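You operate a simulated robot arm through the tools that you are given. There is no shell and no other tool. Be economical: measure what you need, move in short steps, check, and stop when the job is done.

Carry out the task below with a simulated two-armed robot. There is one attempt and no reset: what you move stays moved.

Task
Pick up the steel tamper with one hand, pass it to the other hand and put it on the top of the bar grid.
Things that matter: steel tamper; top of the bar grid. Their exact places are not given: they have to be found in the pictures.

The check looks at the end state, three seconds after you hand in, the way a careful person would. Anything else that was tipped, shoved, dropped, spilled or broken makes it a failure.

Robot
Two 7-joint arms with two-finger grippers on one trunk, on a base that drives. Base frame: it is fixed to the floor where the robot stands at the start and does not move with it; the origin is under the middle of the robot, x ahead of it, y to its left, z up. Lengths are in m, angles in rad, forces in N, time in s.
The left shoulder is at the start at [0.06, 0.123, 0.945], the right one opposite. With the tool pointing down near the work surface each hand reaches from about 0.36 to 0.8 m from the robot's upright axis, wherever it stands, measured 20 degrees to its own side. Places, roughly: top of the bar grid (30x24 cm) [2.9, -2.26, 0.82]. Payload 1.47 kg a hand.
Tool frame (each hand has its own): the origin (TCP) lies between the finger pads and is the grasp point; the fingertips stand 0.016 m ahead of it; z points along the fingers, y is the line along which they close. Largest opening 0.087 m; the body of the gripper starts 0.055 m behind the TCP.
Orientation is that of the tool frame in the base frame, as a unit quaternion [x, y, z, w]. With the fingers straight down and closing along the base's y, the tool's x points along the base's -x, its y along +y and its z along -z.

Tools
- The arms move only by the tool step_arm. It takes "left_steps", "right_steps" or both (then of equal length, played together; a hand with none holds still); each is a list of rows, each a list of 3 entries, a list of its own where there are three numbers: the shift along the tool's x, y, z in m, then the turn, a rotation vector about the tool's x, y, z in rad, then the finger opening in m, from 0 to 0.087. In form: [[[tx, ty, tz], [wx, wy, wz], jaw], ...]. A call has 1 to 10 rows; each row shifts and turns the commanded pose from where the row before left it, along the tool's axes as they then stand. Rows are played at 5 a second. More than 0.05 m and 0.15 rad between two rows, or a gripper value outside its range, and nothing of the call is played. A pose out of reach is approached as far as the arm can. The call stops where the force on the tool passes 40 N (or 10 N more than at its start, if that is more) or the arm is blocked; 0.2 s more then pass. The fingers move at their own pace (about 0.153 m/s each) and stop on an object; they squeeze with about 28 N. The grip force told is the motor's: it shows also when the fingers shut on nothing. Time passes only in rows, and 0.2 s behind the last, so rows that do not move let the fingers close. The reply holds the time, the measured pose of the TCP, the force on the tool along the base axes, the opening and the grip force, in the units named above and with some noise, with the torque about the TCP (base axes, N m) and any sound that the robot's microphone picked up.
- Cameras (640 x 400 px; columns grow to the right, rows downward): "scene" is now at [0.0922, -0.0064, 1.5081]; the picture's right is [-0.08, -1.00, 0.00], its down [-0.68, 0.06, -0.74] and it looks along [0.73, -0.06, -0.68] (base axes); focal length 267 px, centre (320, 200). "left" rides on the left gripper at [0.073, -0.012, -0.09] in its tool frame; the picture's right is [0.16, 0.99, 0.00], its down [-0.72, 0.12, -0.68] and it looks along [-0.67, 0.11, 0.73] (tool axes); focal length 247 px, centre (320, 200). "right" rides on the right gripper at [0.073, 0.012, -0.089] in its tool frame; the picture's right is [-0.16, 0.99, 0.00], its down [-0.72, -0.12, -0.68] and it looks along [-0.67, -0.11, 0.73] (tool axes); focal length 247 px, centre (320, 200).
- camera(camera): a new picture of that camera. The clock stands still meanwhile.
- slide_trunk(by): slides the trunk up (or, below 0, down) by that many m; the arms and the scene camera ride with it, the base frame stays. It gives what a move gives, with no picture.
- drive_base(legs): drives the robot by 1 to 6 legs, each [ahead, left, turn to the left] in m, m and rad, along the robot's own axes; the way and the turn of a leg run together, so that a leg with both is an arc; at most 1.5 m and 3.142 rad a leg. The arms and the cameras ride along, it lands a little off, and it stops where it bumps. It gives what a move gives.
- head_to(pan, tilt): turns the head with the scene camera to pan (to the left, within 2.094 rad either way) and tilt (down, from -0.506 to 1.204), counted from straight ahead of the robot. It gives what a move gives.
- pixel_to_xyz(camera, pixels): for up to 12 pixels [column, row] of the newest picture of that camera ("zoom" is the newest enlarged one), the place [x, y, z] in the base frame of the surface seen there, good to about 0.002 m. The clock stands still meanwhile.
- enlarge(camera, box): a new picture of the part [left, top, right, bottom] of that camera's present view, enlarged. The clock stands still meanwhile.
- close_job(): hands the job in; it is judged then, once.

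Work in short steps. Measure before you move; look again where a grasp or a placing could have gone wrong, and mend it. You have 80 turns and 70 pictures in all, those below and enlarged ones among them. Open the grippers and draw the arms clear of the work before you hand the job in, unless the task says otherwise; then end with one line.

The tools are called by a JSON object that holds its "name" and its "arguments". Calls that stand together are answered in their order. step_arm: Moves the arms, as the interface text tells. Its arguments: {"type":"object","properties":{"left_steps":{"type":"array"},"right_steps":{"type":"array"}},"required":[]} The other tools are called the same way: slide_trunk (by) slides the trunk up or down; drive_base (legs) drives the base; head_to (pan, tilt) turns the head that bears the scene camera; camera (camera) takes a picture; pixel_to_xyz (camera, pixels) gives the place of the surface under pixels of a picture; enlarge (camera, box) takes an enlarged picture of a part of a camera's view; close_job () hands the job in.

At the start:

```text
t: 0.0
left_eef_pos: [0.5867, 0.1642, 1.0972]
left_ee_rot: [0.0, 1.0, 0.0, 0.0]
left_wrist_force: [-0.7, 1.0, 0.1]
left_moment: [-0.01, 0.02, 0.01]
left_gripper_width: 0.0873
left_grip_force: 0.0
right_eef_pos: [0.4446, -0.3836, 1.1219]
right_ee_rot: [0.001, 1.0, -0.002, 0.0]
right_wrist_force: [-0.3, 0.5, 0.1]
right_moment: [0.04, 0.03, -0.01]
right_gripper_width: 0.0868
right_grip_force: 0.0
trunk travel left (down, up): [-0.1, 0.13]
robot x, y, heading: [-0.0016, -0.0023, -0.002]
head pan, tilt: [-0.084, 0.745]
```

scene: 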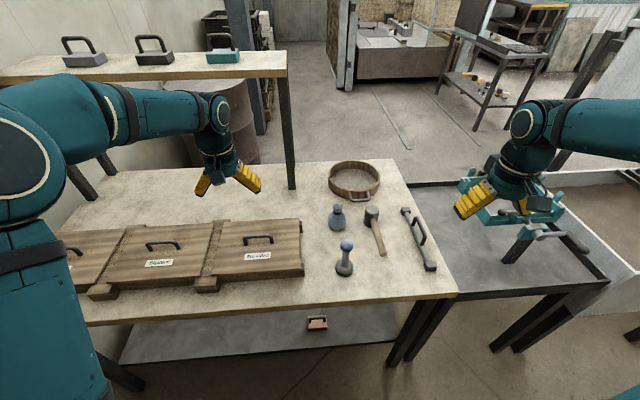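
right: 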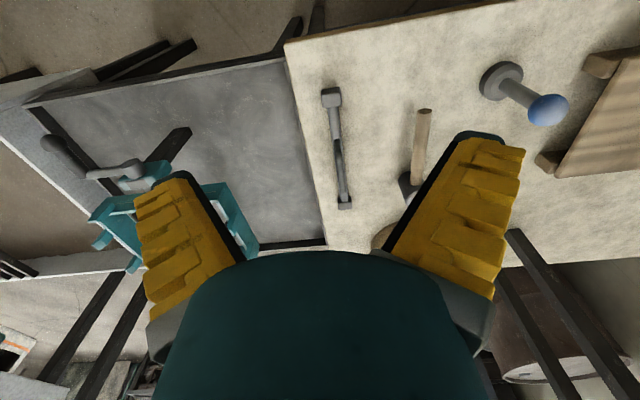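
left: 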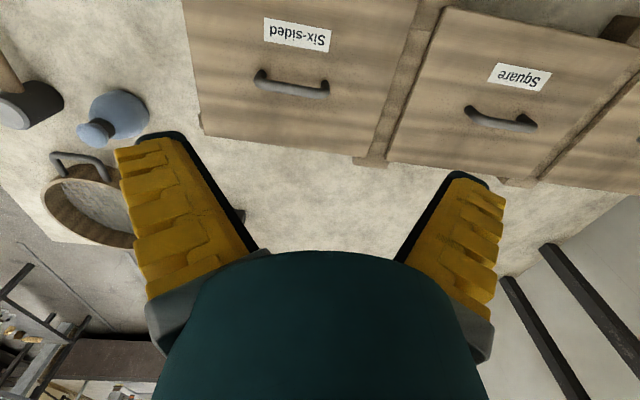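

The scene shows a blue-knobbed tamper-like object near (345,258), a blue bulb at (337,217), a mallet and a bar with a handle. I enlarge that region to identify the tamper.

{"name": "enlarge", "arguments": {"camera": "scene", "box": [290, 150, 450, 290]}}

{"name": "enlarge", "arguments": {"camera": "scene", "box": [340, 0, 640, 200]}}

```text
2.86 times, centred on (370, 220) of scene
```

zoom: 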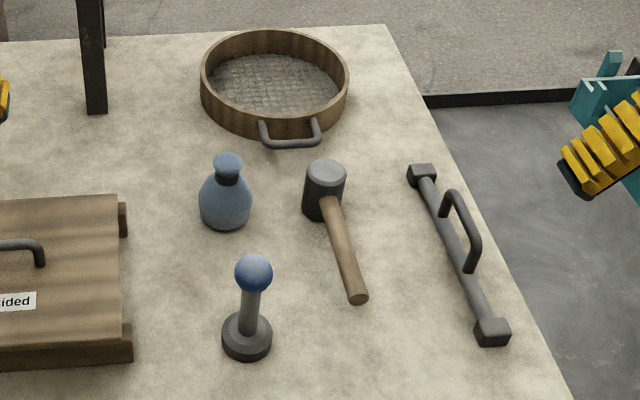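

```text
2.00 times, centred on (490, 100) of scene
```

zoom: 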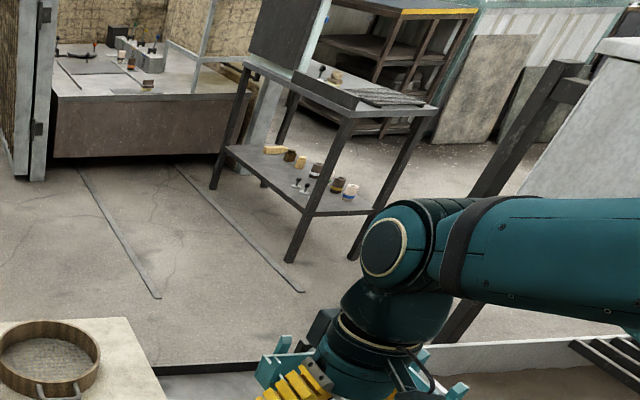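

The knobbed item looks like a tamper, but the shelf items with loop handles could be too. I look closer at those and at the things on the lower shelf.

{"name": "enlarge", "arguments": {"camera": "scene", "box": [40, 20, 280, 80]}}

{"name": "pixel_to_xyz", "arguments": {"camera": "scene", "pixels": [[346, 245], [345, 262], [344, 271], [360, 290], [337, 210], [372, 212], [80, 60], [155, 57], [220, 57], [500, 45], [540, 50], [560, 205]]}}

{"name": "head_to", "arguments": {"pan": 0.6, "tilt": 0.5}}

{"name": "camera", "arguments": {"camera": "scene"}}

```text
2.67 times, centred on (160, 50) of scene
```

zoom: 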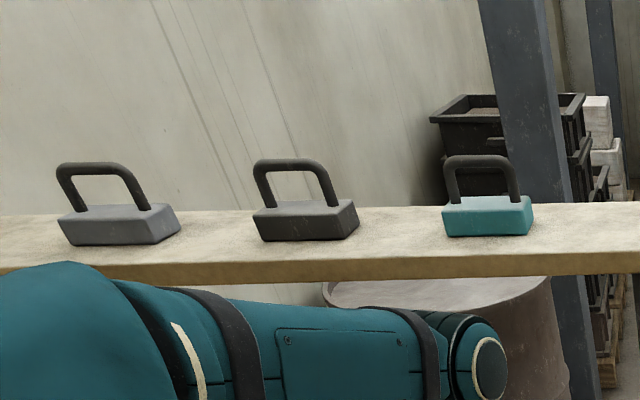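

```text
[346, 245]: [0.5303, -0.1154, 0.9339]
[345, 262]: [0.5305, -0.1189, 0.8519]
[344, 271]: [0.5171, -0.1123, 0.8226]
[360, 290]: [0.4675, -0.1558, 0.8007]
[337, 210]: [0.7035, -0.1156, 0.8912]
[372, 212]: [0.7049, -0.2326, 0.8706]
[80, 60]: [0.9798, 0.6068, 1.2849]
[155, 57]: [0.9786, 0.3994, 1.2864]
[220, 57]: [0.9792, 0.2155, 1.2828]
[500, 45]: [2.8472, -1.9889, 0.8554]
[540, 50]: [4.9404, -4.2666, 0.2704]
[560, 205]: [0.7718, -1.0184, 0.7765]
```

```text
t: 1.1
left_eef_pos: [0.5877, 0.1644, 1.0981]
left_ee_rot: [0.0, 1.0, 0.0, 0.0]
left_wrist_force: [0.3, 0.3, 0.3]
left_moment: [-0.01, 0.01, 0.02]
left_gripper_width: 0.087
left_grip_force: 0.0
right_eef_pos: [0.4461, -0.3826, 1.1229]
right_ee_rot: [0.0, 1.0, -0.001, 0.0]
right_wrist_force: [0.3, 0.1, -0.4]
right_moment: [0.02, -0.01, 0.03]
right_gripper_width: 0.0869
right_grip_force: 0.0
trunk travel left (down, up): [-0.1, 0.13]
robot x, y, heading: [-0.0009, -0.0022, -0.0]
head pan, tilt: [0.6, 0.499]
```

```text
63 pictures are left
```

scene: 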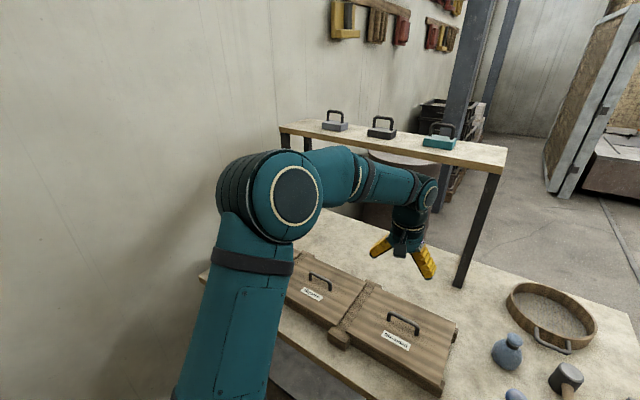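

I take the knobbed item at about (0.527,-0.115) with shaft between z≈0.83 and 0.91 as the tamper. I point the head back at it and zoom for exact dimensions.

{"name": "head_to", "arguments": {"pan": -0.2, "tilt": 0.9}}

{"name": "enlarge", "arguments": {"camera": "scene", "box": [220, 120, 400, 240]}}

```text
t: 2.2
left_eef_pos: [0.5886, 0.1653, 1.0971]
left_ee_rot: [0.001, 1.0, -0.001, 0.0]
left_wrist_force: [-0.9, 0.0, -0.1]
left_moment: [-0.03, 0.01, 0.01]
left_gripper_width: 0.0868
left_grip_force: 0.0
right_eef_pos: [0.4459, -0.3838, 1.1221]
right_ee_rot: [0.001, 1.0, -0.001, -0.001]
right_wrist_force: [-0.1, 0.8, 0.4]
right_moment: [0.0, -0.02, 0.01]
right_gripper_width: 0.087
right_grip_force: 0.0
trunk travel left (down, up): [-0.1, 0.13]
robot x, y, heading: [0.002, 0.0022, -0.0]
head pan, tilt: [-0.201, 0.901]
```

```text
3.33 times, centred on (310, 180) of scene
```

zoom: 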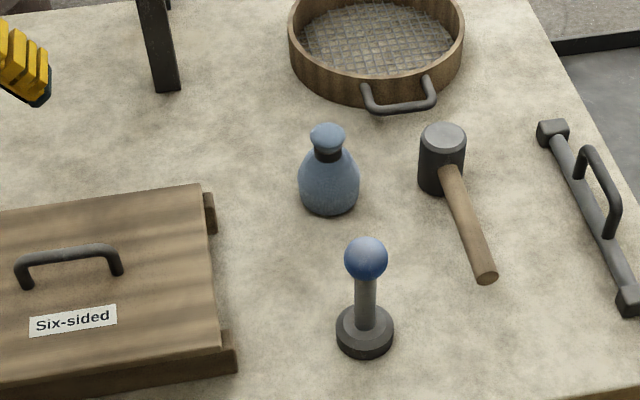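

Clear view: knob at zoom (366,258), shaft (365,300), base (365,333). I measure edges of these and the neighbours.

{"name": "pixel_to_xyz", "arguments": {"camera": "zoom", "pixels": [[366, 240], [347, 258], [385, 258], [366, 274], [357, 292], [373, 292], [365, 305], [340, 325], [390, 325], [365, 348], [486, 278], [630, 300]]}}

```text
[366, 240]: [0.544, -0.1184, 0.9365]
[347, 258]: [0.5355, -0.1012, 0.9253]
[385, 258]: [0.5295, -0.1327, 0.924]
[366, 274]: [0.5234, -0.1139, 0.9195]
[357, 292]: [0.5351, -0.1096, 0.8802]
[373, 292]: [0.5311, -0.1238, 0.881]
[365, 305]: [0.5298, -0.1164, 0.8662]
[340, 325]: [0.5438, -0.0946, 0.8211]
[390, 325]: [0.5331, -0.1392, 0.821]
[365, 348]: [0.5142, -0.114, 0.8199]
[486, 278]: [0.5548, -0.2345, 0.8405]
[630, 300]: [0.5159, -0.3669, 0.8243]
```

Tamper axis ≈(0.538,-0.1165), shaft ~16 mm thick from z 0.825 to 0.908, knob 36 mm. The right hand will grasp the shaft from the front-right, tilted; I first turn it in free air.

{"name": "step_arm", "arguments": {"right_steps": [[[0, 0, 0], [0, 0, -0.131], 0.087], [[0, 0, 0], [0, 0, -0.131], 0.087], [[0, 0, 0], [0, 0, -0.131], 0.087], [[0, 0, 0], [0, 0, -0.131], 0.087], [[0, 0, 0], [0, 0, -0.131], 0.087], [[0, 0, 0], [0, 0, -0.131], 0.087], [[0, 0, 0], [0, -0.137, 0], 0.087], [[0, 0, 0], [0, -0.137, 0], 0.087], [[0, 0, 0], [0, -0.137, 0], 0.087], [[0, 0, 0], [0, -0.137, 0], 0.087]]}}

{"name": "step_arm", "arguments": {"right_steps": [[[0, 0, 0], [0, -0.137, 0], 0.087], [[0, 0, 0], [0, -0.137, 0], 0.087], [[0, 0, 0], [0, -0.138, 0], 0.087], [[0, 0, 0], [0, 0, 0], 0.087]]}}

```text
t: 4.4
left_eef_pos: [0.5866, 0.1645, 1.0988]
left_ee_rot: [0.0, 1.0, 0.0, -0.001]
left_wrist_force: [-0.1, 0.0, -0.5]
left_moment: [0.0, 0.03, 0.01]
left_gripper_width: 0.087
left_grip_force: 0.1
right_eef_pos: [0.4453, -0.3829, 1.1231]
right_ee_rot: [-0.368, 0.889, 0.103, 0.251]
right_wrist_force: [-0.1, 0.7, -0.1]
right_moment: [0.0, -0.01, -0.01]
right_gripper_width: 0.0871
right_grip_force: 0.1
trunk travel left (down, up): [-0.1, 0.13]
robot x, y, heading: [-0.0009, -0.0017, -0.0]
head pan, tilt: [-0.201, 0.901]
```

```text
t: 5.4
left_eef_pos: [0.5871, 0.1659, 1.0972]
left_ee_rot: [0.0, 1.0, 0.0, 0.0]
left_wrist_force: [-0.7, 0.1, -0.5]
left_moment: [-0.01, 0.02, -0.01]
left_gripper_width: 0.0869
left_grip_force: 0.0
right_eef_pos: [0.4454, -0.383, 1.1229]
right_ee_rot: [-0.339, 0.819, 0.176, 0.428]
right_wrist_force: [0.4, -0.3, -0.1]
right_moment: [0.02, 0.01, -0.01]
right_gripper_width: 0.0869
right_grip_force: 0.0
trunk travel left (down, up): [-0.1, 0.13]
robot x, y, heading: [-0.001, 0.0018, -0.001]
head pan, tilt: [-0.201, 0.901]
```

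The orientation is as wanted. I move to a pregrasp point 0.14 m back along the tool axis and look.

{"name": "step_arm", "arguments": {"right_steps": [[[0.0113, 0.0205, 0.0363], [0, 0, 0], 0.087], [[0.0113, 0.0205, 0.0363], [0, 0, 0], 0.087], [[0.0113, 0.0205, 0.0363], [0, 0, 0], 0.087], [[0.0113, 0.0205, 0.0363], [0, 0, 0], 0.087], [[0.0113, 0.0205, 0.0363], [0, 0, 0], 0.087], [[0.0115, 0.0205, 0.0365], [0, 0, 0], 0.087], [[0, 0, 0], [0, 0, 0], 0.06]]}}

{"name": "camera", "arguments": {"camera": "scene"}}

{"name": "camera", "arguments": {"camera": "right"}}

```text
t: 7.0
left_eef_pos: [0.587, 0.1672, 1.0984]
left_ee_rot: [0.0, 1.0, -0.001, 0.001]
left_wrist_force: [-0.1, 1.5, -0.6]
left_moment: [-0.06, -0.02, -0.04]
left_gripper_width: 0.0872
left_grip_force: 0.1
right_eef_pos: [0.4568, -0.1983, 0.9438]
right_ee_rot: [-0.339, 0.82, 0.174, 0.427]
right_wrist_force: [-0.2, 0.4, 0.9]
right_moment: [-0.02, 0.0, -0.01]
right_gripper_width: 0.0648
right_grip_force: 2.8
trunk travel left (down, up): [-0.1, 0.13]
robot x, y, heading: [-0.0049, -0.0005, -0.0]
head pan, tilt: [-0.201, 0.901]
```

```text
61 pictures are left
```

scene: 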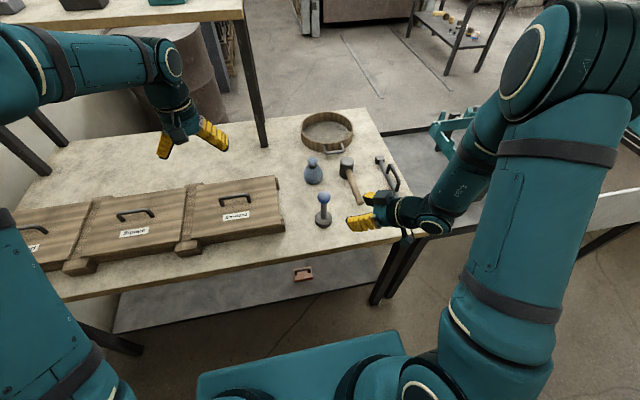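

```text
60 pictures are left
```

right: 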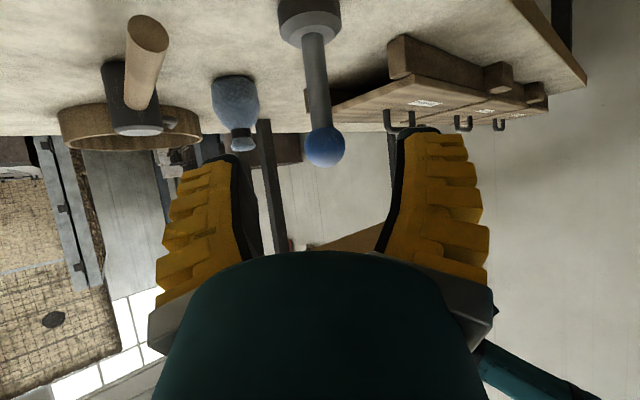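

The shaft lies centred between the fingers (column ~316). I check its position through the right camera before advancing.

{"name": "pixel_to_xyz", "arguments": {"camera": "right", "pixels": [[317, 80], [318, 105], [323, 147], [310, 30], [145, 50]]}}

{"name": "enlarge", "arguments": {"camera": "scene", "box": [290, 130, 470, 250]}}

```text
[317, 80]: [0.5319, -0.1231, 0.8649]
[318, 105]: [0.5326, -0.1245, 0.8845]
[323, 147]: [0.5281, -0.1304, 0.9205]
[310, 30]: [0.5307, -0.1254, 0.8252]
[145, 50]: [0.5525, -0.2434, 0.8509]
```

```text
3.33 times, centred on (380, 190) of scene
```

zoom: 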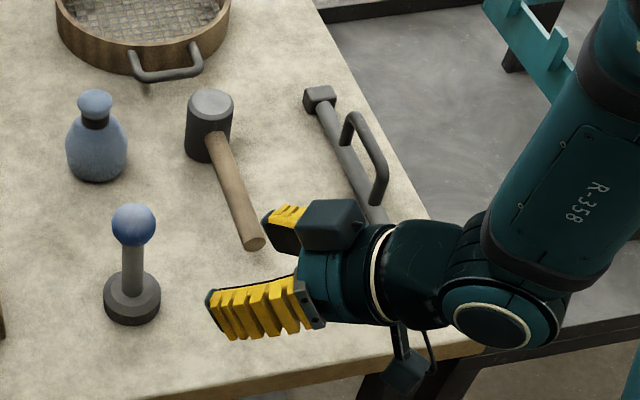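

The measurements agree with the axis (0.538,-0.117). I advance 0.138 m along the tool axis with the fingers open 60 mm, keeping clear height for the wrist camera.

{"name": "step_arm", "arguments": {"right_steps": [[[-0.0036, 0, 0.02], [0, 0, 0], 0.06], [[0, 0, 0.02], [0, 0, 0], 0.06], [[0, 0, 0.02], [0, 0, 0], 0.06], [[0, 0, 0.02], [0, 0, 0], 0.06], [[0, 0, 0.02], [0, 0, 0], 0.06], [[0, 0, 0.02], [0, 0, 0], 0.06], [[0, 0, 0.018], [0, 0, 0], 0.06], [[0, 0, 0], [0, 0, 0], 0.06]]}}

{"name": "enlarge", "arguments": {"camera": "scene", "box": [290, 130, 470, 250]}}

{"name": "camera", "arguments": {"camera": "right"}}

```text
t: 8.8
left_eef_pos: [0.5871, 0.1647, 1.0974]
left_ee_rot: [0.0, 1.0, 0.001, 0.0]
left_wrist_force: [0.5, 0.4, 0.5]
left_moment: [-0.02, 0.02, -0.03]
left_gripper_width: 0.0871
left_grip_force: 0.0
right_eef_pos: [0.538, -0.1161, 0.8663]
right_ee_rot: [-0.339, 0.82, 0.176, 0.427]
right_wrist_force: [0.4, 0.5, -0.5]
right_moment: [0.01, -0.04, 0.02]
right_gripper_width: 0.0645
right_grip_force: 3.4
trunk travel left (down, up): [-0.1, 0.13]
robot x, y, heading: [-0.0006, 0.0031, 0.001]
head pan, tilt: [-0.201, 0.901]
```

```text
3.33 times, centred on (380, 190) of scene
```

zoom: 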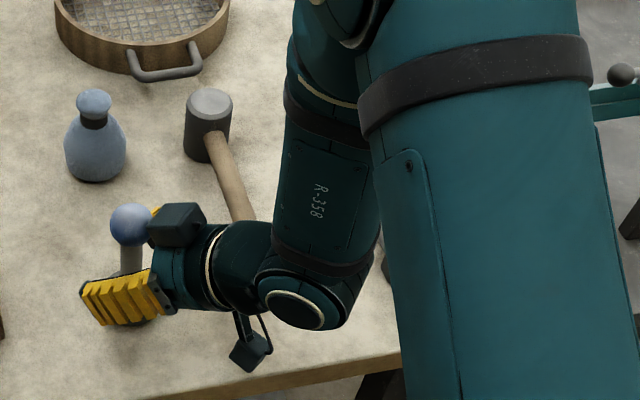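

```text
57 pictures are left
```

right: 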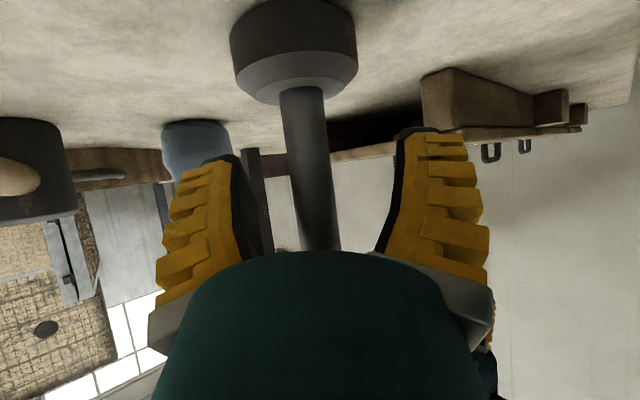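

The shaft stands between the fingers and nothing is touched. I close the right hand.

{"name": "step_arm", "arguments": {"right_steps": [[[0, 0, 0], [0, 0, 0], 0.03], [[0, 0, 0], [0, 0, 0], 0.0], [[0, 0, 0], [0, 0, 0], 0.0], [[0, 0, 0], [0, 0, 0], 0.0]]}}

```text
t: 9.8
left_eef_pos: [0.587, 0.1654, 1.098]
left_ee_rot: [0.0, 1.0, 0.001, 0.0]
left_wrist_force: [-0.6, -0.5, 0.4]
left_moment: [0.02, -0.01, -0.02]
left_gripper_width: 0.0871
left_grip_force: 0.1
right_eef_pos: [0.5372, -0.1168, 0.8655]
right_ee_rot: [-0.339, 0.82, 0.175, 0.427]
right_wrist_force: [0.0, -3.8, 4.0]
right_moment: [-0.04, 0.08, 0.01]
right_gripper_width: 0.0126
right_grip_force: 28.0
trunk travel left (down, up): [-0.1, 0.13]
robot x, y, heading: [0.0023, 0.0001, 0.004]
head pan, tilt: [-0.201, 0.901]
```

The fingers hold the shaft (12.6 mm). I lift straight up in two stages.

{"name": "step_arm", "arguments": {"right_steps": [[[-0.0082, 0, -0.00572], [0, 0, 0], 0.0], [[-0.0164, 0, -0.0114], [0, 0, 0], 0.0], [[-0.0246, 0, -0.0172], [0, 0, 0], 0.0], [[-0.0328, 0, -0.0229], [0, 0, 0], 0.0], [[-0.0328, 0, -0.0229], [0, 0, 0], 0.0], [[-0.0328, 0, -0.0229], [0, 0, 0], 0.0], [[0, 0, 0], [0, 0, 0], 0.0]]}}

{"name": "camera", "arguments": {"camera": "scene"}}

{"name": "camera", "arguments": {"camera": "right"}}

```text
t: 11.4
left_eef_pos: [0.5882, 0.1654, 1.0958]
left_ee_rot: [0.0, 1.0, 0.0, 0.0]
left_wrist_force: [-0.4, -0.1, 0.5]
left_moment: [0.02, 0.02, -0.02]
left_gripper_width: 0.0873
left_grip_force: 0.1
right_eef_pos: [0.5408, -0.1152, 1.0418]
right_ee_rot: [-0.339, 0.82, 0.175, 0.427]
right_wrist_force: [0.2, 0.4, -4.5]
right_moment: [-0.03, 0.01, 0.01]
right_gripper_width: 0.0094
right_grip_force: 28.2
trunk travel left (down, up): [-0.1, 0.13]
robot x, y, heading: [0.0018, -0.0003, 0.004]
head pan, tilt: [-0.201, 0.901]
```

```text
56 pictures are left
```

scene: 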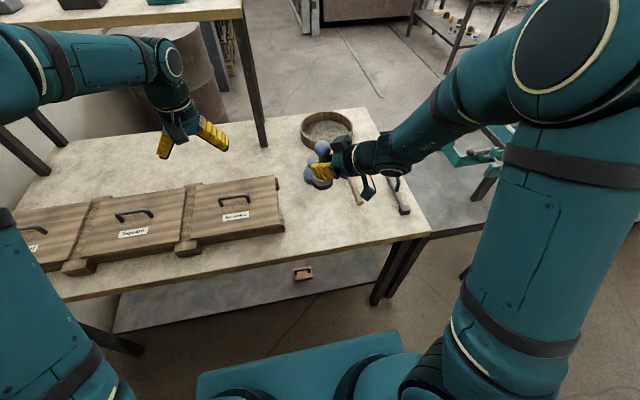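

```text
55 pictures are left
```

right: 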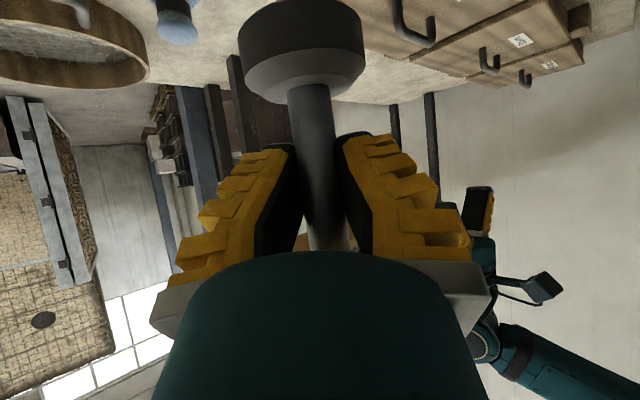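

The tamper is held upright (about 4.5 N). Now I shift the right hand 0.12 m to the left and yaw it so it points to +y, while the left hand rises and turns to close along x.

{"name": "step_arm", "arguments": {"right_steps": [[[-0.0162, 0.0283, 0.0231], [0, 0, 0], 0.0], [[-0.0162, 0.0283, 0.0231], [0, 0, 0], 0.0], [[-0.0162, 0.0283, 0.0231], [0, 0, 0], 0.0], [[0, 0, 0], [-0.1074, 0, -0.0749], 0.0], [[0, 0, 0], [-0.1074, 0, -0.0749], 0.0], [[0, 0, 0], [-0.1074, 0, -0.0749], 0.0], [[0, 0, 0], [-0.1074, 0, -0.0749], 0.0], [[0, 0, 0], [-0.1074, 0, -0.0749], 0.0], [[0, 0, 0], [-0.1074, 0, -0.0749], 0.0], [[0, 0, 0], [0, 0, 0], 0.0]], "left_steps": [[[0, 0, -0.03], [0, 0, 0.131], 0.087], [[0, 0, -0.03], [0, 0, 0.131], 0.087], [[0, 0, -0.03], [0, 0, 0.131], 0.087], [[0, 0, -0.03], [0, 0, 0.131], 0.087], [[0, 0, 0], [0, 0, 0.131], 0.087], [[0, 0, 0], [0, 0, 0.131], 0.087], [[0, 0, 0], [0, 0, 0.131], 0.087], [[0, 0, 0], [0, 0, 0.131], 0.087], [[0, 0, 0], [0, 0, 0.131], 0.087], [[0, 0, 0], [0, 0, 0.131], 0.087]]}}

{"name": "camera", "arguments": {"camera": "scene"}}

```text
t: 13.6
left_eef_pos: [0.5882, 0.1645, 1.2179]
left_ee_rot: [0.61, 0.793, 0.001, 0.0]
left_wrist_force: [0.0, 0.3, 0.0]
left_moment: [0.02, 0.01, 0.03]
left_gripper_width: 0.0868
left_grip_force: 0.0
right_eef_pos: [0.5388, 0.0024, 1.0454]
right_ee_rot: [-0.626, 0.628, 0.326, 0.327]
right_wrist_force: [0.8, -0.8, -3.9]
right_moment: [-0.02, 0.0, 0.01]
right_gripper_width: 0.0094
right_grip_force: 27.7
trunk travel left (down, up): [-0.1, 0.13]
robot x, y, heading: [-0.0038, -0.0008, 0.002]
head pan, tilt: [-0.201, 0.901]
```

```text
54 pictures are left
```

scene: 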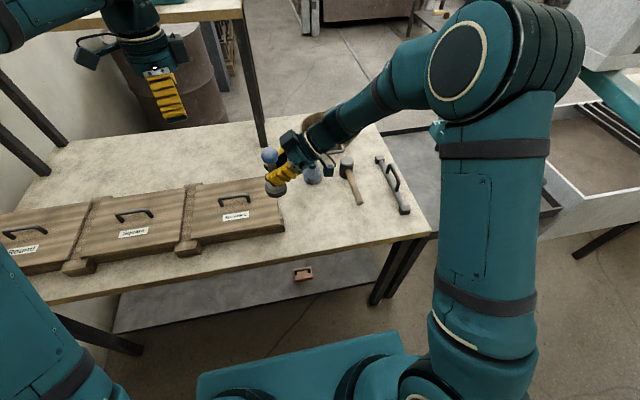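

Both hands turned. I zoom on the tamper in the right hand to locate its knob precisely.

{"name": "enlarge", "arguments": {"camera": "scene", "box": [230, 120, 350, 210]}}

{"name": "camera", "arguments": {"camera": "right"}}

```text
4.44 times, centred on (290, 165) of scene
```

zoom: 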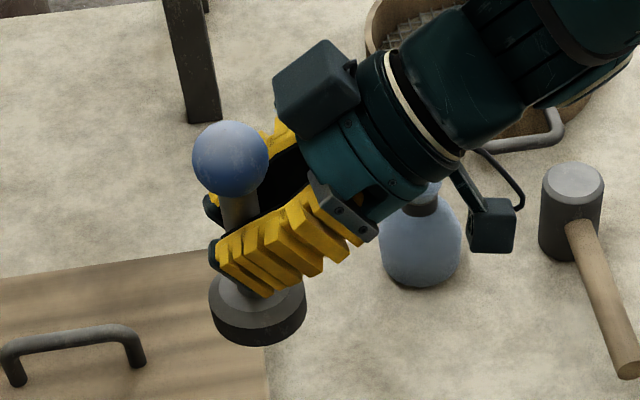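

```text
52 pictures are left
```

right: 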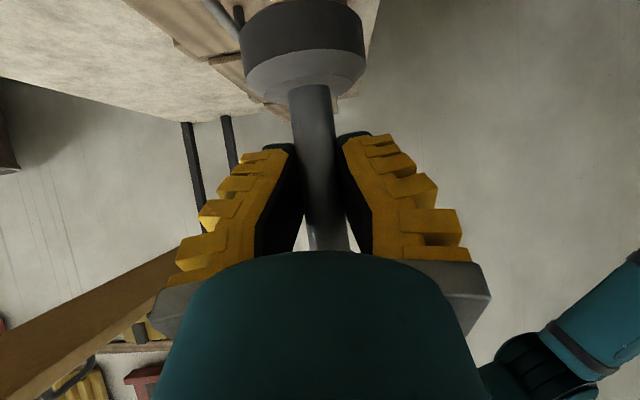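

The knob is free at zoom (231,158); a box sits on top of the right gripper at (316,90). I measure both.

{"name": "pixel_to_xyz", "arguments": {"camera": "zoom", "pixels": [[231, 140], [231, 158], [195, 158], [268, 158], [231, 192], [240, 210], [280, 75], [322, 45], [290, 110], [350, 75], [255, 300], [232, 124]]}}

```text
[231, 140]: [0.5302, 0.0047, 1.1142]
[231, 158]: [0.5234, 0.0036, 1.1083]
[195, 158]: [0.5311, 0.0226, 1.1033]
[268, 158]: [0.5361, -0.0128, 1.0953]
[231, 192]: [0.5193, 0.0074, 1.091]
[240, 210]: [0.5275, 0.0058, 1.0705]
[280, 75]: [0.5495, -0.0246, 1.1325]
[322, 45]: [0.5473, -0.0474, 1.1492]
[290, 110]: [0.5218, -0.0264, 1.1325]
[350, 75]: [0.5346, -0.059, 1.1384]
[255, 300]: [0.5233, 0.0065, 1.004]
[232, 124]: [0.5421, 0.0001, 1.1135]
```

Knob centre ≈(0.537,0.005,1.099). To keep clear of the right gripper's box, the left hand comes in leaned 25° toward +y; I bring it to 0.12 m from the knob.

{"name": "step_arm", "arguments": {"left_steps": [[[0, 0, 0], [0, 0, 0.13], 0.087], [[0, 0, 0], [0, 0, 0.13], 0.087], [[0, 0, 0], [0, -0.1453, 0], 0.087], [[0, 0, 0], [0, -0.1453, 0], 0.087], [[0, 0, 0], [0, -0.1453, 0], 0.087], [[-0.0313, -0.017, 0.0183], [0, 0, 0], 0.075], [[-0.0313, -0.017, 0.0183], [0, 0, 0], 0.07], [[-0.0313, -0.017, 0.0183], [0, 0, 0], 0.07], [[0, 0, 0], [0, 0, 0], 0.07]]}}

{"name": "camera", "arguments": {"camera": "left"}}

{"name": "enlarge", "arguments": {"camera": "scene", "box": [190, 60, 390, 210]}}

```text
t: 15.6
left_eef_pos: [0.5346, 0.059, 1.2047]
left_ee_rot: [0.691, 0.69, -0.153, 0.153]
left_wrist_force: [-0.5, 0.3, -0.1]
left_moment: [-0.03, -0.04, -0.01]
left_gripper_width: 0.0736
left_grip_force: 2.5
right_eef_pos: [0.5386, 0.0034, 1.0451]
right_ee_rot: [-0.627, 0.627, 0.327, 0.326]
right_wrist_force: [-0.5, 0.2, -3.5]
right_moment: [-0.04, -0.01, 0.01]
right_gripper_width: 0.009
right_grip_force: 27.7
trunk travel left (down, up): [-0.1, 0.13]
robot x, y, heading: [0.0018, -0.0018, 0.002]
head pan, tilt: [-0.201, 0.901]
```

```text
51 pictures are left
```

left: 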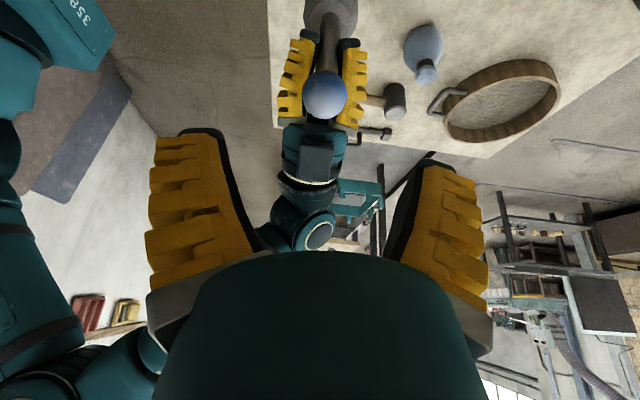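

```text
2.67 times, centred on (290, 135) of scene
```

zoom: 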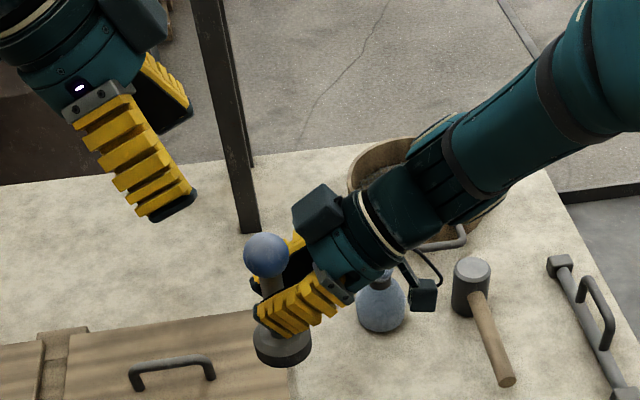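

The path looks clear. I verify the knob via the left camera at (325,95) before advancing.

{"name": "pixel_to_xyz", "arguments": {"camera": "left", "pixels": [[325, 80], [325, 95], [304, 95], [346, 95], [325, 116]]}}

{"name": "step_arm", "arguments": {"left_steps": [[[-0.0015, 0.0007, 0.02], [0, 0, 0], 0.07], [[-0.0015, 0.0007, 0.02], [0, 0, 0], 0.07], [[-0.0015, 0.0006, 0.02], [0, 0, 0], 0.07]]}}

{"name": "camera", "arguments": {"camera": "left"}}

```text
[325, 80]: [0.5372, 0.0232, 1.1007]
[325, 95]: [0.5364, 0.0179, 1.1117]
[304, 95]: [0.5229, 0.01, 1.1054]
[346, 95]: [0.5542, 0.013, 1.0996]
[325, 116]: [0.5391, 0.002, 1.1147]
```

```text
t: 16.4
left_eef_pos: [0.5379, 0.0278, 1.1549]
left_ee_rot: [0.69, 0.69, -0.153, 0.153]
left_wrist_force: [0.4, 1.2, 0.1]
left_moment: [0.0, -0.02, -0.04]
left_gripper_width: 0.0737
left_grip_force: 2.5
right_eef_pos: [0.5393, 0.0019, 1.0455]
right_ee_rot: [-0.627, 0.628, 0.327, 0.326]
right_wrist_force: [0.2, 0.6, -4.1]
right_moment: [-0.02, 0.0, 0.03]
right_gripper_width: 0.0085
right_grip_force: 28.3
trunk travel left (down, up): [-0.1, 0.13]
robot x, y, heading: [-0.003, 0.0009, 0.0]
head pan, tilt: [-0.201, 0.901]
```

```text
49 pictures are left
```

left: 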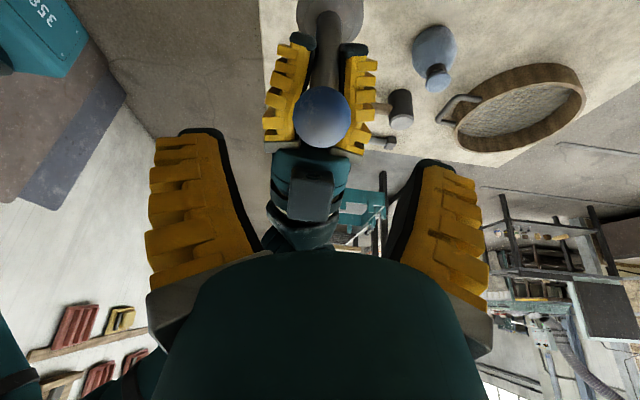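

The knob stays centred. I advance the last 0.06 m.

{"name": "step_arm", "arguments": {"left_steps": [[[0.001, 0, 0.02], [0, 0, 0], 0.07], [[0.001, 0, 0.02], [0, 0, 0], 0.07], [[0, 0, 0.02], [0, 0, 0], 0.07], [[0, 0, 0], [0, 0, 0], 0.07]]}}

{"name": "camera", "arguments": {"camera": "left"}}

{"name": "enlarge", "arguments": {"camera": "scene", "box": [210, 90, 370, 210]}}

```text
t: 17.4
left_eef_pos: [0.5365, 0.0044, 1.0994]
left_ee_rot: [0.69, 0.69, -0.153, 0.153]
left_wrist_force: [-0.7, -0.6, -0.7]
left_moment: [0.03, -0.02, 0.0]
left_gripper_width: 0.0734
left_grip_force: 2.2
right_eef_pos: [0.5375, 0.0028, 1.0468]
right_ee_rot: [0.628, -0.627, -0.327, -0.326]
right_wrist_force: [0.5, 0.1, -4.2]
right_moment: [0.01, -0.01, -0.03]
right_gripper_width: 0.0084
right_grip_force: 28.1
trunk travel left (down, up): [-0.1, 0.13]
robot x, y, heading: [0.0011, 0.0035, 0.001]
head pan, tilt: [-0.201, 0.901]
```

```text
48 pictures are left
```

left: 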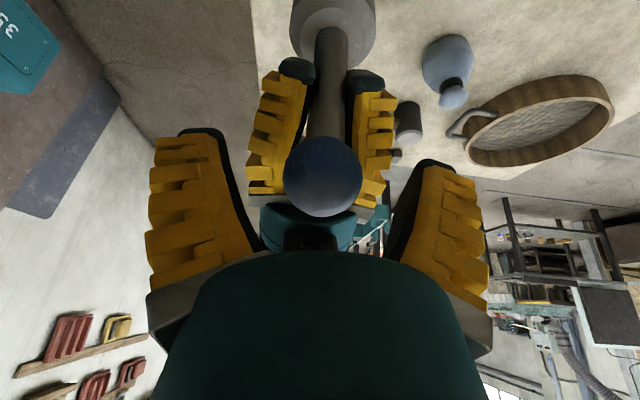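

```text
3.33 times, centred on (290, 150) of scene
```

zoom: 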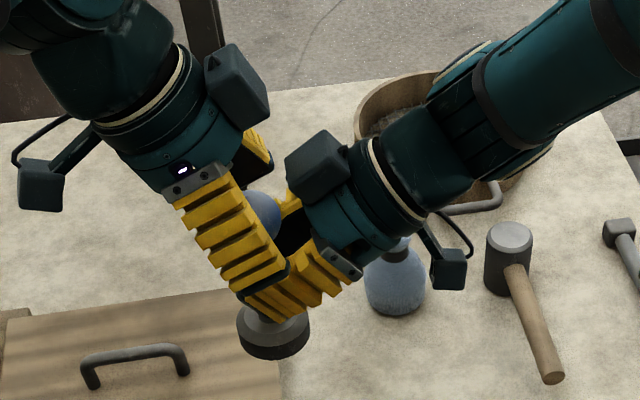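

Knob is between the left fingers with both grippers clear of each other. I close the left hand on the knob.

{"name": "step_arm", "arguments": {"left_steps": [[[0, 0, 0], [0, 0, 0], 0.045], [[0, 0, 0], [0, 0, 0], 0.02], [[0, 0, 0], [0, 0, 0], 0.0], [[0, 0, 0], [0, 0, 0], 0.0], [[0, 0, 0], [0, 0, 0], 0.0]]}}

{"name": "camera", "arguments": {"camera": "left"}}

```text
t: 18.6
left_eef_pos: [0.5381, 0.0053, 1.0998]
left_ee_rot: [0.69, 0.691, -0.152, 0.153]
left_wrist_force: [4.3, 3.6, 7.7]
left_moment: [0.17, -0.15, -0.01]
left_gripper_width: 0.0288
left_grip_force: 27.5
right_eef_pos: [0.538, 0.0023, 1.0448]
right_ee_rot: [0.628, -0.628, -0.327, -0.325]
right_wrist_force: [-4.0, -3.3, -10.9]
right_moment: [-0.04, -0.09, 0.05]
right_gripper_width: 0.0091
right_grip_force: 27.8
trunk travel left (down, up): [-0.1, 0.13]
robot x, y, heading: [-0.0016, 0.0005, 0.0]
head pan, tilt: [-0.201, 0.901]
```

```text
46 pictures are left
```

left: 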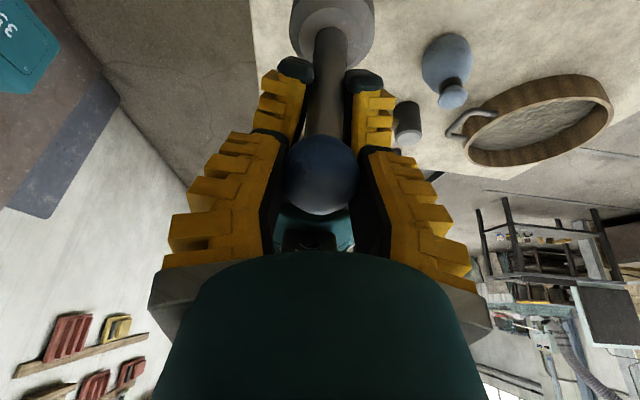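

The left hand holds the knob (28.8 mm, 27.5 N). I open the right fingers and then see whether the tamper stays.

{"name": "step_arm", "arguments": {"right_steps": [[[0, 0, 0], [0, 0, 0], 0.02], [[0, 0, 0], [0, 0, 0], 0.035], [[0, 0, 0], [0, 0, 0], 0.05], [[0, 0, 0], [0, 0, 0], 0.05]]}}

{"name": "enlarge", "arguments": {"camera": "scene", "box": [210, 90, 370, 210]}}

{"name": "camera", "arguments": {"camera": "left"}}

```text
t: 19.6
left_eef_pos: [0.5375, 0.005, 1.1006]
left_ee_rot: [0.691, 0.69, -0.153, 0.153]
left_wrist_force: [-0.2, 0.2, -0.5]
left_moment: [0.02, 0.0, 0.04]
left_gripper_width: 0.0274
left_grip_force: 28.2
right_eef_pos: [0.5379, 0.0027, 1.0449]
right_ee_rot: [-0.627, 0.628, 0.326, 0.326]
right_wrist_force: [-0.4, -0.7, -0.2]
right_moment: [0.0, 0.01, -0.01]
right_gripper_width: 0.0551
right_grip_force: 3.9
trunk travel left (down, up): [-0.1, 0.13]
robot x, y, heading: [0.0023, -0.0019, 0.001]
head pan, tilt: [-0.201, 0.901]
```

```text
3.33 times, centred on (290, 150) of scene
```

zoom: 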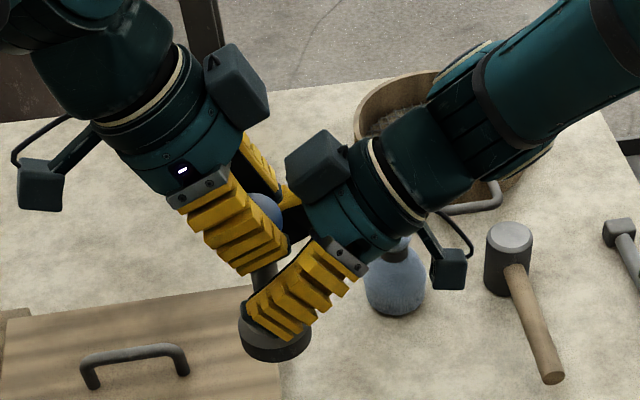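

```text
44 pictures are left
```

left: 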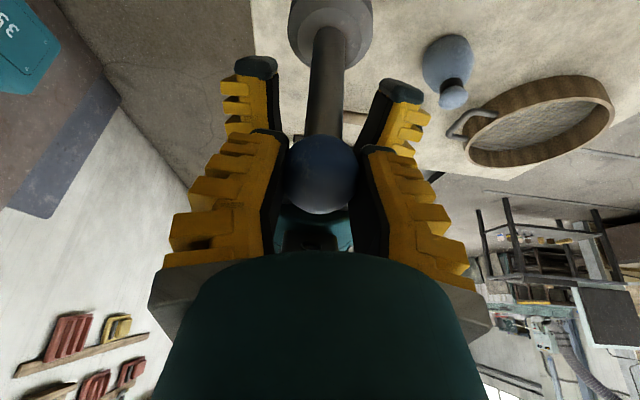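

The tamper has stayed, but the left force reads only −0.5 N. I let one more moment pass to check before withdrawing the right hand.

{"name": "step_arm", "arguments": {"left_steps": [[[0, 0, 0], [0, 0, 0], 0.0], [[0, 0, 0], [0, 0, 0], 0.0], [[0, 0, 0], [0, 0, 0], 0.0]]}}

{"name": "enlarge", "arguments": {"camera": "left", "box": [220, 0, 420, 240]}}

```text
t: 20.4
left_eef_pos: [0.5376, 0.0053, 1.1001]
left_ee_rot: [0.691, 0.69, -0.153, 0.154]
left_wrist_force: [-0.1, 0.4, -0.1]
left_moment: [-0.01, 0.0, 0.02]
left_gripper_width: 0.0274
left_grip_force: 27.9
right_eef_pos: [0.538, 0.0038, 1.0465]
right_ee_rot: [-0.627, 0.628, 0.326, 0.326]
right_wrist_force: [0.2, -0.3, -0.3]
right_moment: [0.01, 0.0, 0.01]
right_gripper_width: 0.0552
right_grip_force: 4.4
trunk travel left (down, up): [-0.1, 0.13]
robot x, y, heading: [0.0017, 0.0017, -0.001]
head pan, tilt: [-0.201, 0.901]
```

```text
1.67 times, centred on (320, 120) of left
```

zoom: 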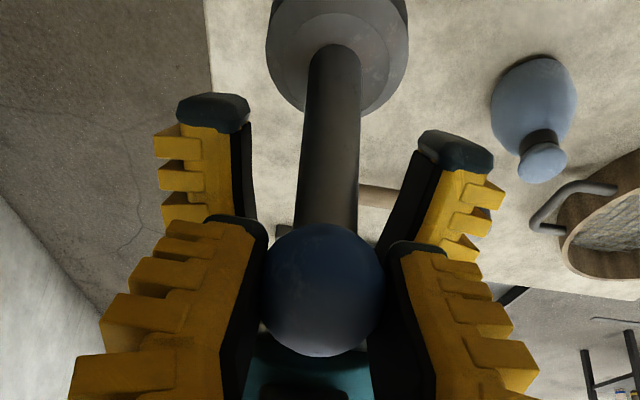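

The tamper is still with the left hand and free of the right fingers. I withdraw the right hand toward −y.

{"name": "step_arm", "arguments": {"right_steps": [[[0.0115, 0, -0.0164], [0, 0, 0], 0.05], [[0.0115, 0, -0.0164], [0, 0, 0], 0.05], [[0.0115, 0, -0.0164], [0, 0, 0], 0.05], [[0.0115, 0, -0.0164], [0, 0, 0], 0.05], [[0.0115, 0, -0.0164], [0, 0, 0], 0.05], [[0.0172, 0, -0.0246], [0, 0, 0], 0.05], [[0.0172, 0, -0.0246], [0, 0, 0], 0.05], [[0.0172, 0, -0.0246], [0, 0, 0], 0.05], [[0.0172, 0, -0.0246], [0, 0, 0], 0.05]]}}

{"name": "camera", "arguments": {"camera": "scene"}}

```text
t: 22.4
left_eef_pos: [0.5374, 0.0057, 1.0989]
left_ee_rot: [0.69, 0.691, -0.153, 0.153]
left_wrist_force: [0.2, -0.4, 0.2]
left_moment: [0.01, 0.01, 0.01]
left_gripper_width: 0.0275
left_grip_force: 28.0
right_eef_pos: [0.5398, -0.2156, 1.0457]
right_ee_rot: [-0.627, 0.627, 0.327, 0.326]
right_wrist_force: [-0.2, -0.1, -0.2]
right_moment: [0.02, 0.01, 0.02]
right_gripper_width: 0.0552
right_grip_force: 3.7
trunk travel left (down, up): [-0.1, 0.13]
robot x, y, heading: [0.0048, 0.0038, -0.007]
head pan, tilt: [-0.201, 0.901]
```

```text
42 pictures are left
```

scene: 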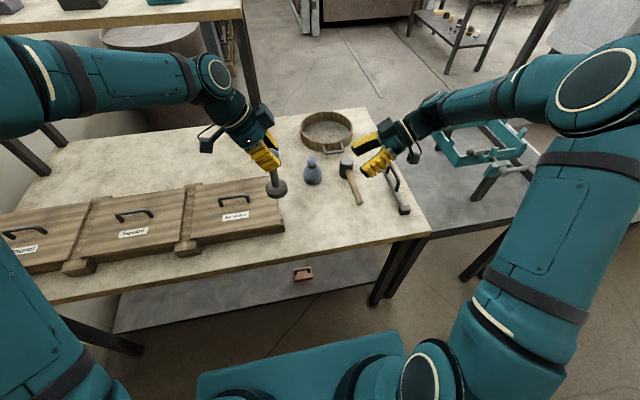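

Handover succeeded. Before driving I survey the room to the right and behind.

{"name": "head_to", "arguments": {"pan": -0.7, "tilt": 0.35}}

{"name": "camera", "arguments": {"camera": "scene"}}

{"name": "pixel_to_xyz", "arguments": {"camera": "scene", "pixels": [[100, 300], [200, 250], [300, 250], [400, 250], [500, 250], [600, 250], [320, 150], [420, 150], [520, 180], [250, 120], [350, 100], [600, 330]]}}

{"name": "head_to", "arguments": {"pan": -1.9, "tilt": 0.6}}

{"name": "camera", "arguments": {"camera": "scene"}}

{"name": "pixel_to_xyz", "arguments": {"camera": "scene", "pixels": [[100, 300], [200, 250], [300, 250], [400, 250], [500, 250], [600, 250], [320, 150], [420, 150], [520, 180], [250, 120], [350, 100], [600, 330]]}}

```text
t: 23.4
left_eef_pos: [0.5378, 0.0053, 1.1007]
left_ee_rot: [0.69, 0.691, -0.153, 0.153]
left_wrist_force: [0.7, 0.5, -0.3]
left_moment: [0.0, -0.02, -0.01]
left_gripper_width: 0.0275
left_grip_force: 28.4
right_eef_pos: [0.5398, -0.2154, 1.0451]
right_ee_rot: [0.628, -0.627, -0.327, -0.325]
right_wrist_force: [0.4, 0.1, 0.0]
right_moment: [0.02, 0.01, 0.0]
right_gripper_width: 0.0553
right_grip_force: 3.6
trunk travel left (down, up): [-0.1, 0.13]
robot x, y, heading: [0.0012, -0.0018, -0.004]
head pan, tilt: [-0.7, 0.351]
```

```text
41 pictures are left
```

scene: 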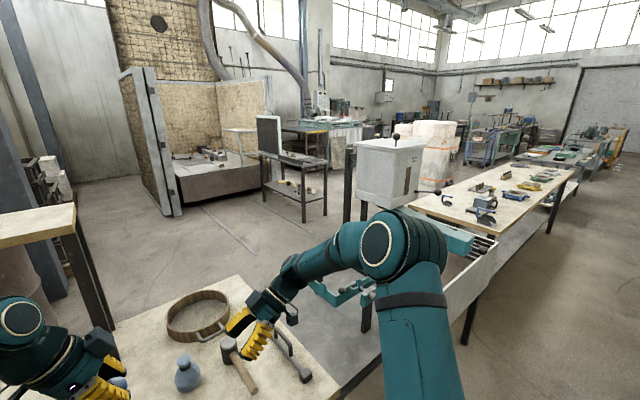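

```text
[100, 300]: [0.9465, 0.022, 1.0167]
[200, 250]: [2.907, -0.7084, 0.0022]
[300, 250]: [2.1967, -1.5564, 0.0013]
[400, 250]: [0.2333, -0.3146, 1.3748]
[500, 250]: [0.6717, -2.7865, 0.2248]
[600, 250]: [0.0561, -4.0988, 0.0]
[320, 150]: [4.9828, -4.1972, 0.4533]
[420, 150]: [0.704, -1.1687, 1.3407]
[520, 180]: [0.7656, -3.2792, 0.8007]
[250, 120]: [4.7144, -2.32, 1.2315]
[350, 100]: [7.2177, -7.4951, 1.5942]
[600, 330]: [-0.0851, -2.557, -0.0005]
```

```text
t: 24.8
left_eef_pos: [0.5375, 0.0045, 1.1001]
left_ee_rot: [0.69, 0.69, -0.153, 0.153]
left_wrist_force: [-0.4, -0.4, 0.5]
left_moment: [-0.01, 0.0, 0.01]
left_gripper_width: 0.0277
left_grip_force: 28.5
right_eef_pos: [0.5391, -0.2166, 1.0438]
right_ee_rot: [-0.627, 0.628, 0.326, 0.327]
right_wrist_force: [-0.3, 0.0, 0.3]
right_moment: [0.0, -0.04, 0.0]
right_gripper_width: 0.0553
right_grip_force: 3.5
trunk travel left (down, up): [-0.1, 0.13]
robot x, y, heading: [0.0014, 0.0008, 0.004]
head pan, tilt: [-1.901, 0.6]
```

```text
40 pictures are left
```

scene: 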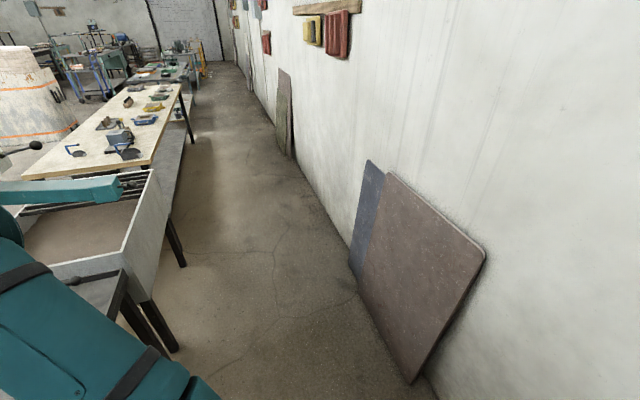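

```text
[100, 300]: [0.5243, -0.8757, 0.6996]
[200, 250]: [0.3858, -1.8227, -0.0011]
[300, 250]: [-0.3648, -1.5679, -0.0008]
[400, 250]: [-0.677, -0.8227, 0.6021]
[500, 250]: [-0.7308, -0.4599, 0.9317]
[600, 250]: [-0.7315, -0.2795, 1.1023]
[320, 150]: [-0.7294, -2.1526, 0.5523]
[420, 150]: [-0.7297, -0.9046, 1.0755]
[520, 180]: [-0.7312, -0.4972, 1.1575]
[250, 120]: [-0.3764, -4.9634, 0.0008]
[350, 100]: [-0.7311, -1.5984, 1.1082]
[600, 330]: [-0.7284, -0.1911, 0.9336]
```

There is a wall 0.73 m behind and a long row of benches to the right with an aisle along it. I look along the aisle to find the bench edges and the row's end.

{"name": "head_to", "arguments": {"pan": -1.35, "tilt": 0.35}}

{"name": "camera", "arguments": {"camera": "scene"}}

{"name": "enlarge", "arguments": {"camera": "scene", "box": [220, 60, 460, 210]}}

```text
t: 25.7
left_eef_pos: [0.5377, 0.0049, 1.1003]
left_ee_rot: [0.69, 0.69, -0.153, 0.154]
left_wrist_force: [-0.5, -0.3, -0.3]
left_moment: [-0.01, -0.01, -0.02]
left_gripper_width: 0.0273
left_grip_force: 28.0
right_eef_pos: [0.5396, -0.2147, 1.045]
right_ee_rot: [-0.627, 0.628, 0.326, 0.326]
right_wrist_force: [0.0, -0.1, -0.8]
right_moment: [-0.02, -0.01, -0.02]
right_gripper_width: 0.0552
right_grip_force: 3.9
trunk travel left (down, up): [-0.1, 0.13]
robot x, y, heading: [-0.0, 0.0011, -0.002]
head pan, tilt: [-1.349, 0.351]
```

```text
39 pictures are left
```

scene: 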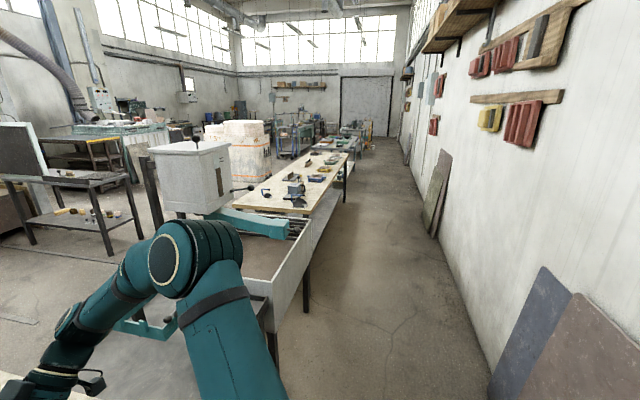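

```text
2.67 times, centred on (340, 135) of scene
```

zoom: 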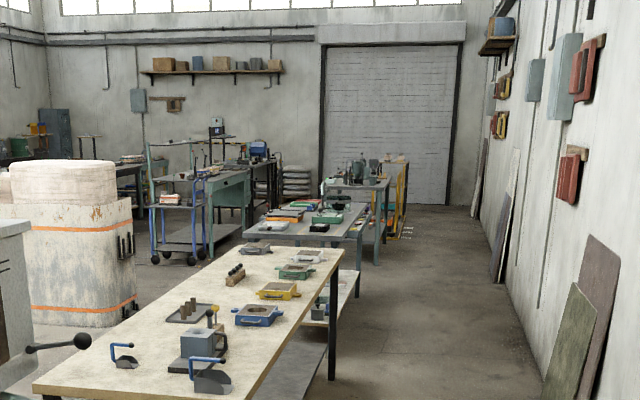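

I measure bench edges: bin corner (308,222), long bench near corner (235,205) and far corner (348,150), and the next benches.

{"name": "pixel_to_xyz", "arguments": {"camera": "scene", "pixels": [[309, 225], [272, 300], [236, 204], [330, 160], [349, 152], [347, 170], [318, 152], [360, 146], [300, 250], [495, 370], [435, 235], [306, 300]]}}

{"name": "pixel_to_xyz", "arguments": {"camera": "zoom", "pixels": [[34, 384], [340, 253], [362, 206], [244, 236], [225, 262], [200, 260], [130, 320], [105, 320], [375, 262], [256, 395], [333, 375], [170, 258]]}}

```text
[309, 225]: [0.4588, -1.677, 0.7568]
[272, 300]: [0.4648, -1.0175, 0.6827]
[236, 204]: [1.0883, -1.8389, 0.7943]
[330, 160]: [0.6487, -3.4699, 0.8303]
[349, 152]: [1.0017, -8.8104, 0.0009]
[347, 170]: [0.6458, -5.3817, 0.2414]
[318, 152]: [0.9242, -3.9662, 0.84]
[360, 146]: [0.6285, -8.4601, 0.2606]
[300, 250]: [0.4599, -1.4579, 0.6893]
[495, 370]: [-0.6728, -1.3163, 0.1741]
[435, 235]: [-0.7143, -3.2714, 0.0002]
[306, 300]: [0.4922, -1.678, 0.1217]
```

```text
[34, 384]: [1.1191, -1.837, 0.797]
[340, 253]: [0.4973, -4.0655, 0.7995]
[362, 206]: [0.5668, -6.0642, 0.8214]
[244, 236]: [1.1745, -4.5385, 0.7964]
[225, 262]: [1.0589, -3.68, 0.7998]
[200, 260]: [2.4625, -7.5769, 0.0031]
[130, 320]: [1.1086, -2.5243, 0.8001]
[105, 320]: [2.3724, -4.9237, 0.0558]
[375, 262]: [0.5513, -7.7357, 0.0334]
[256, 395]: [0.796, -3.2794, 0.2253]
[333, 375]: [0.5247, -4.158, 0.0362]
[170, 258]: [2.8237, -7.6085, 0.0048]
```

The row's only gap to the right (y −4.07…−4.5) is narrow. I check the left side of my bench.

{"name": "head_to", "arguments": {"pan": 1.0, "tilt": 0.6}}

{"name": "camera", "arguments": {"camera": "scene"}}

{"name": "pixel_to_xyz", "arguments": {"camera": "scene", "pixels": [[60, 100], [120, 200], [200, 300], [100, 380], [250, 350], [300, 100], [400, 80], [450, 250], [500, 200], [250, 150], [560, 150], [600, 120]]}}

```text
t: 27.9
left_eef_pos: [0.5389, 0.0056, 1.0989]
left_ee_rot: [0.69, 0.691, -0.152, 0.153]
left_wrist_force: [0.7, 0.3, -0.1]
left_moment: [0.0, 0.01, 0.02]
left_gripper_width: 0.0274
left_grip_force: 27.9
right_eef_pos: [0.5386, -0.2156, 1.0445]
right_ee_rot: [-0.627, 0.628, 0.326, 0.326]
right_wrist_force: [-0.3, -0.1, 0.3]
right_moment: [-0.01, 0.02, 0.02]
right_gripper_width: 0.0552
right_grip_force: 4.4
trunk travel left (down, up): [-0.1, 0.13]
robot x, y, heading: [-0.0001, 0.0005, -0.004]
head pan, tilt: [1.0, 0.6]
```

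```text
37 pictures are left
```

scene: 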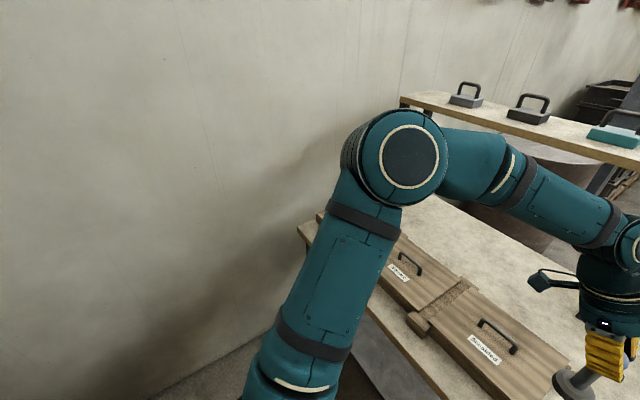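

```text
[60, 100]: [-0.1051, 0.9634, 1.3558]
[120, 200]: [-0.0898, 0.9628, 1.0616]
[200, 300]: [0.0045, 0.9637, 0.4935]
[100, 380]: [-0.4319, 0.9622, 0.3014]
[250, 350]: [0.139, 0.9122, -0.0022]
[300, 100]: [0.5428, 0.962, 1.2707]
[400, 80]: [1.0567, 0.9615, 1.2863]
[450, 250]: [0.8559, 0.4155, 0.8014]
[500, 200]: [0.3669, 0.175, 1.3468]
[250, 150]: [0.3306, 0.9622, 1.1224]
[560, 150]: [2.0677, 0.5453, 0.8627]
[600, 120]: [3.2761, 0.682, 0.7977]
```

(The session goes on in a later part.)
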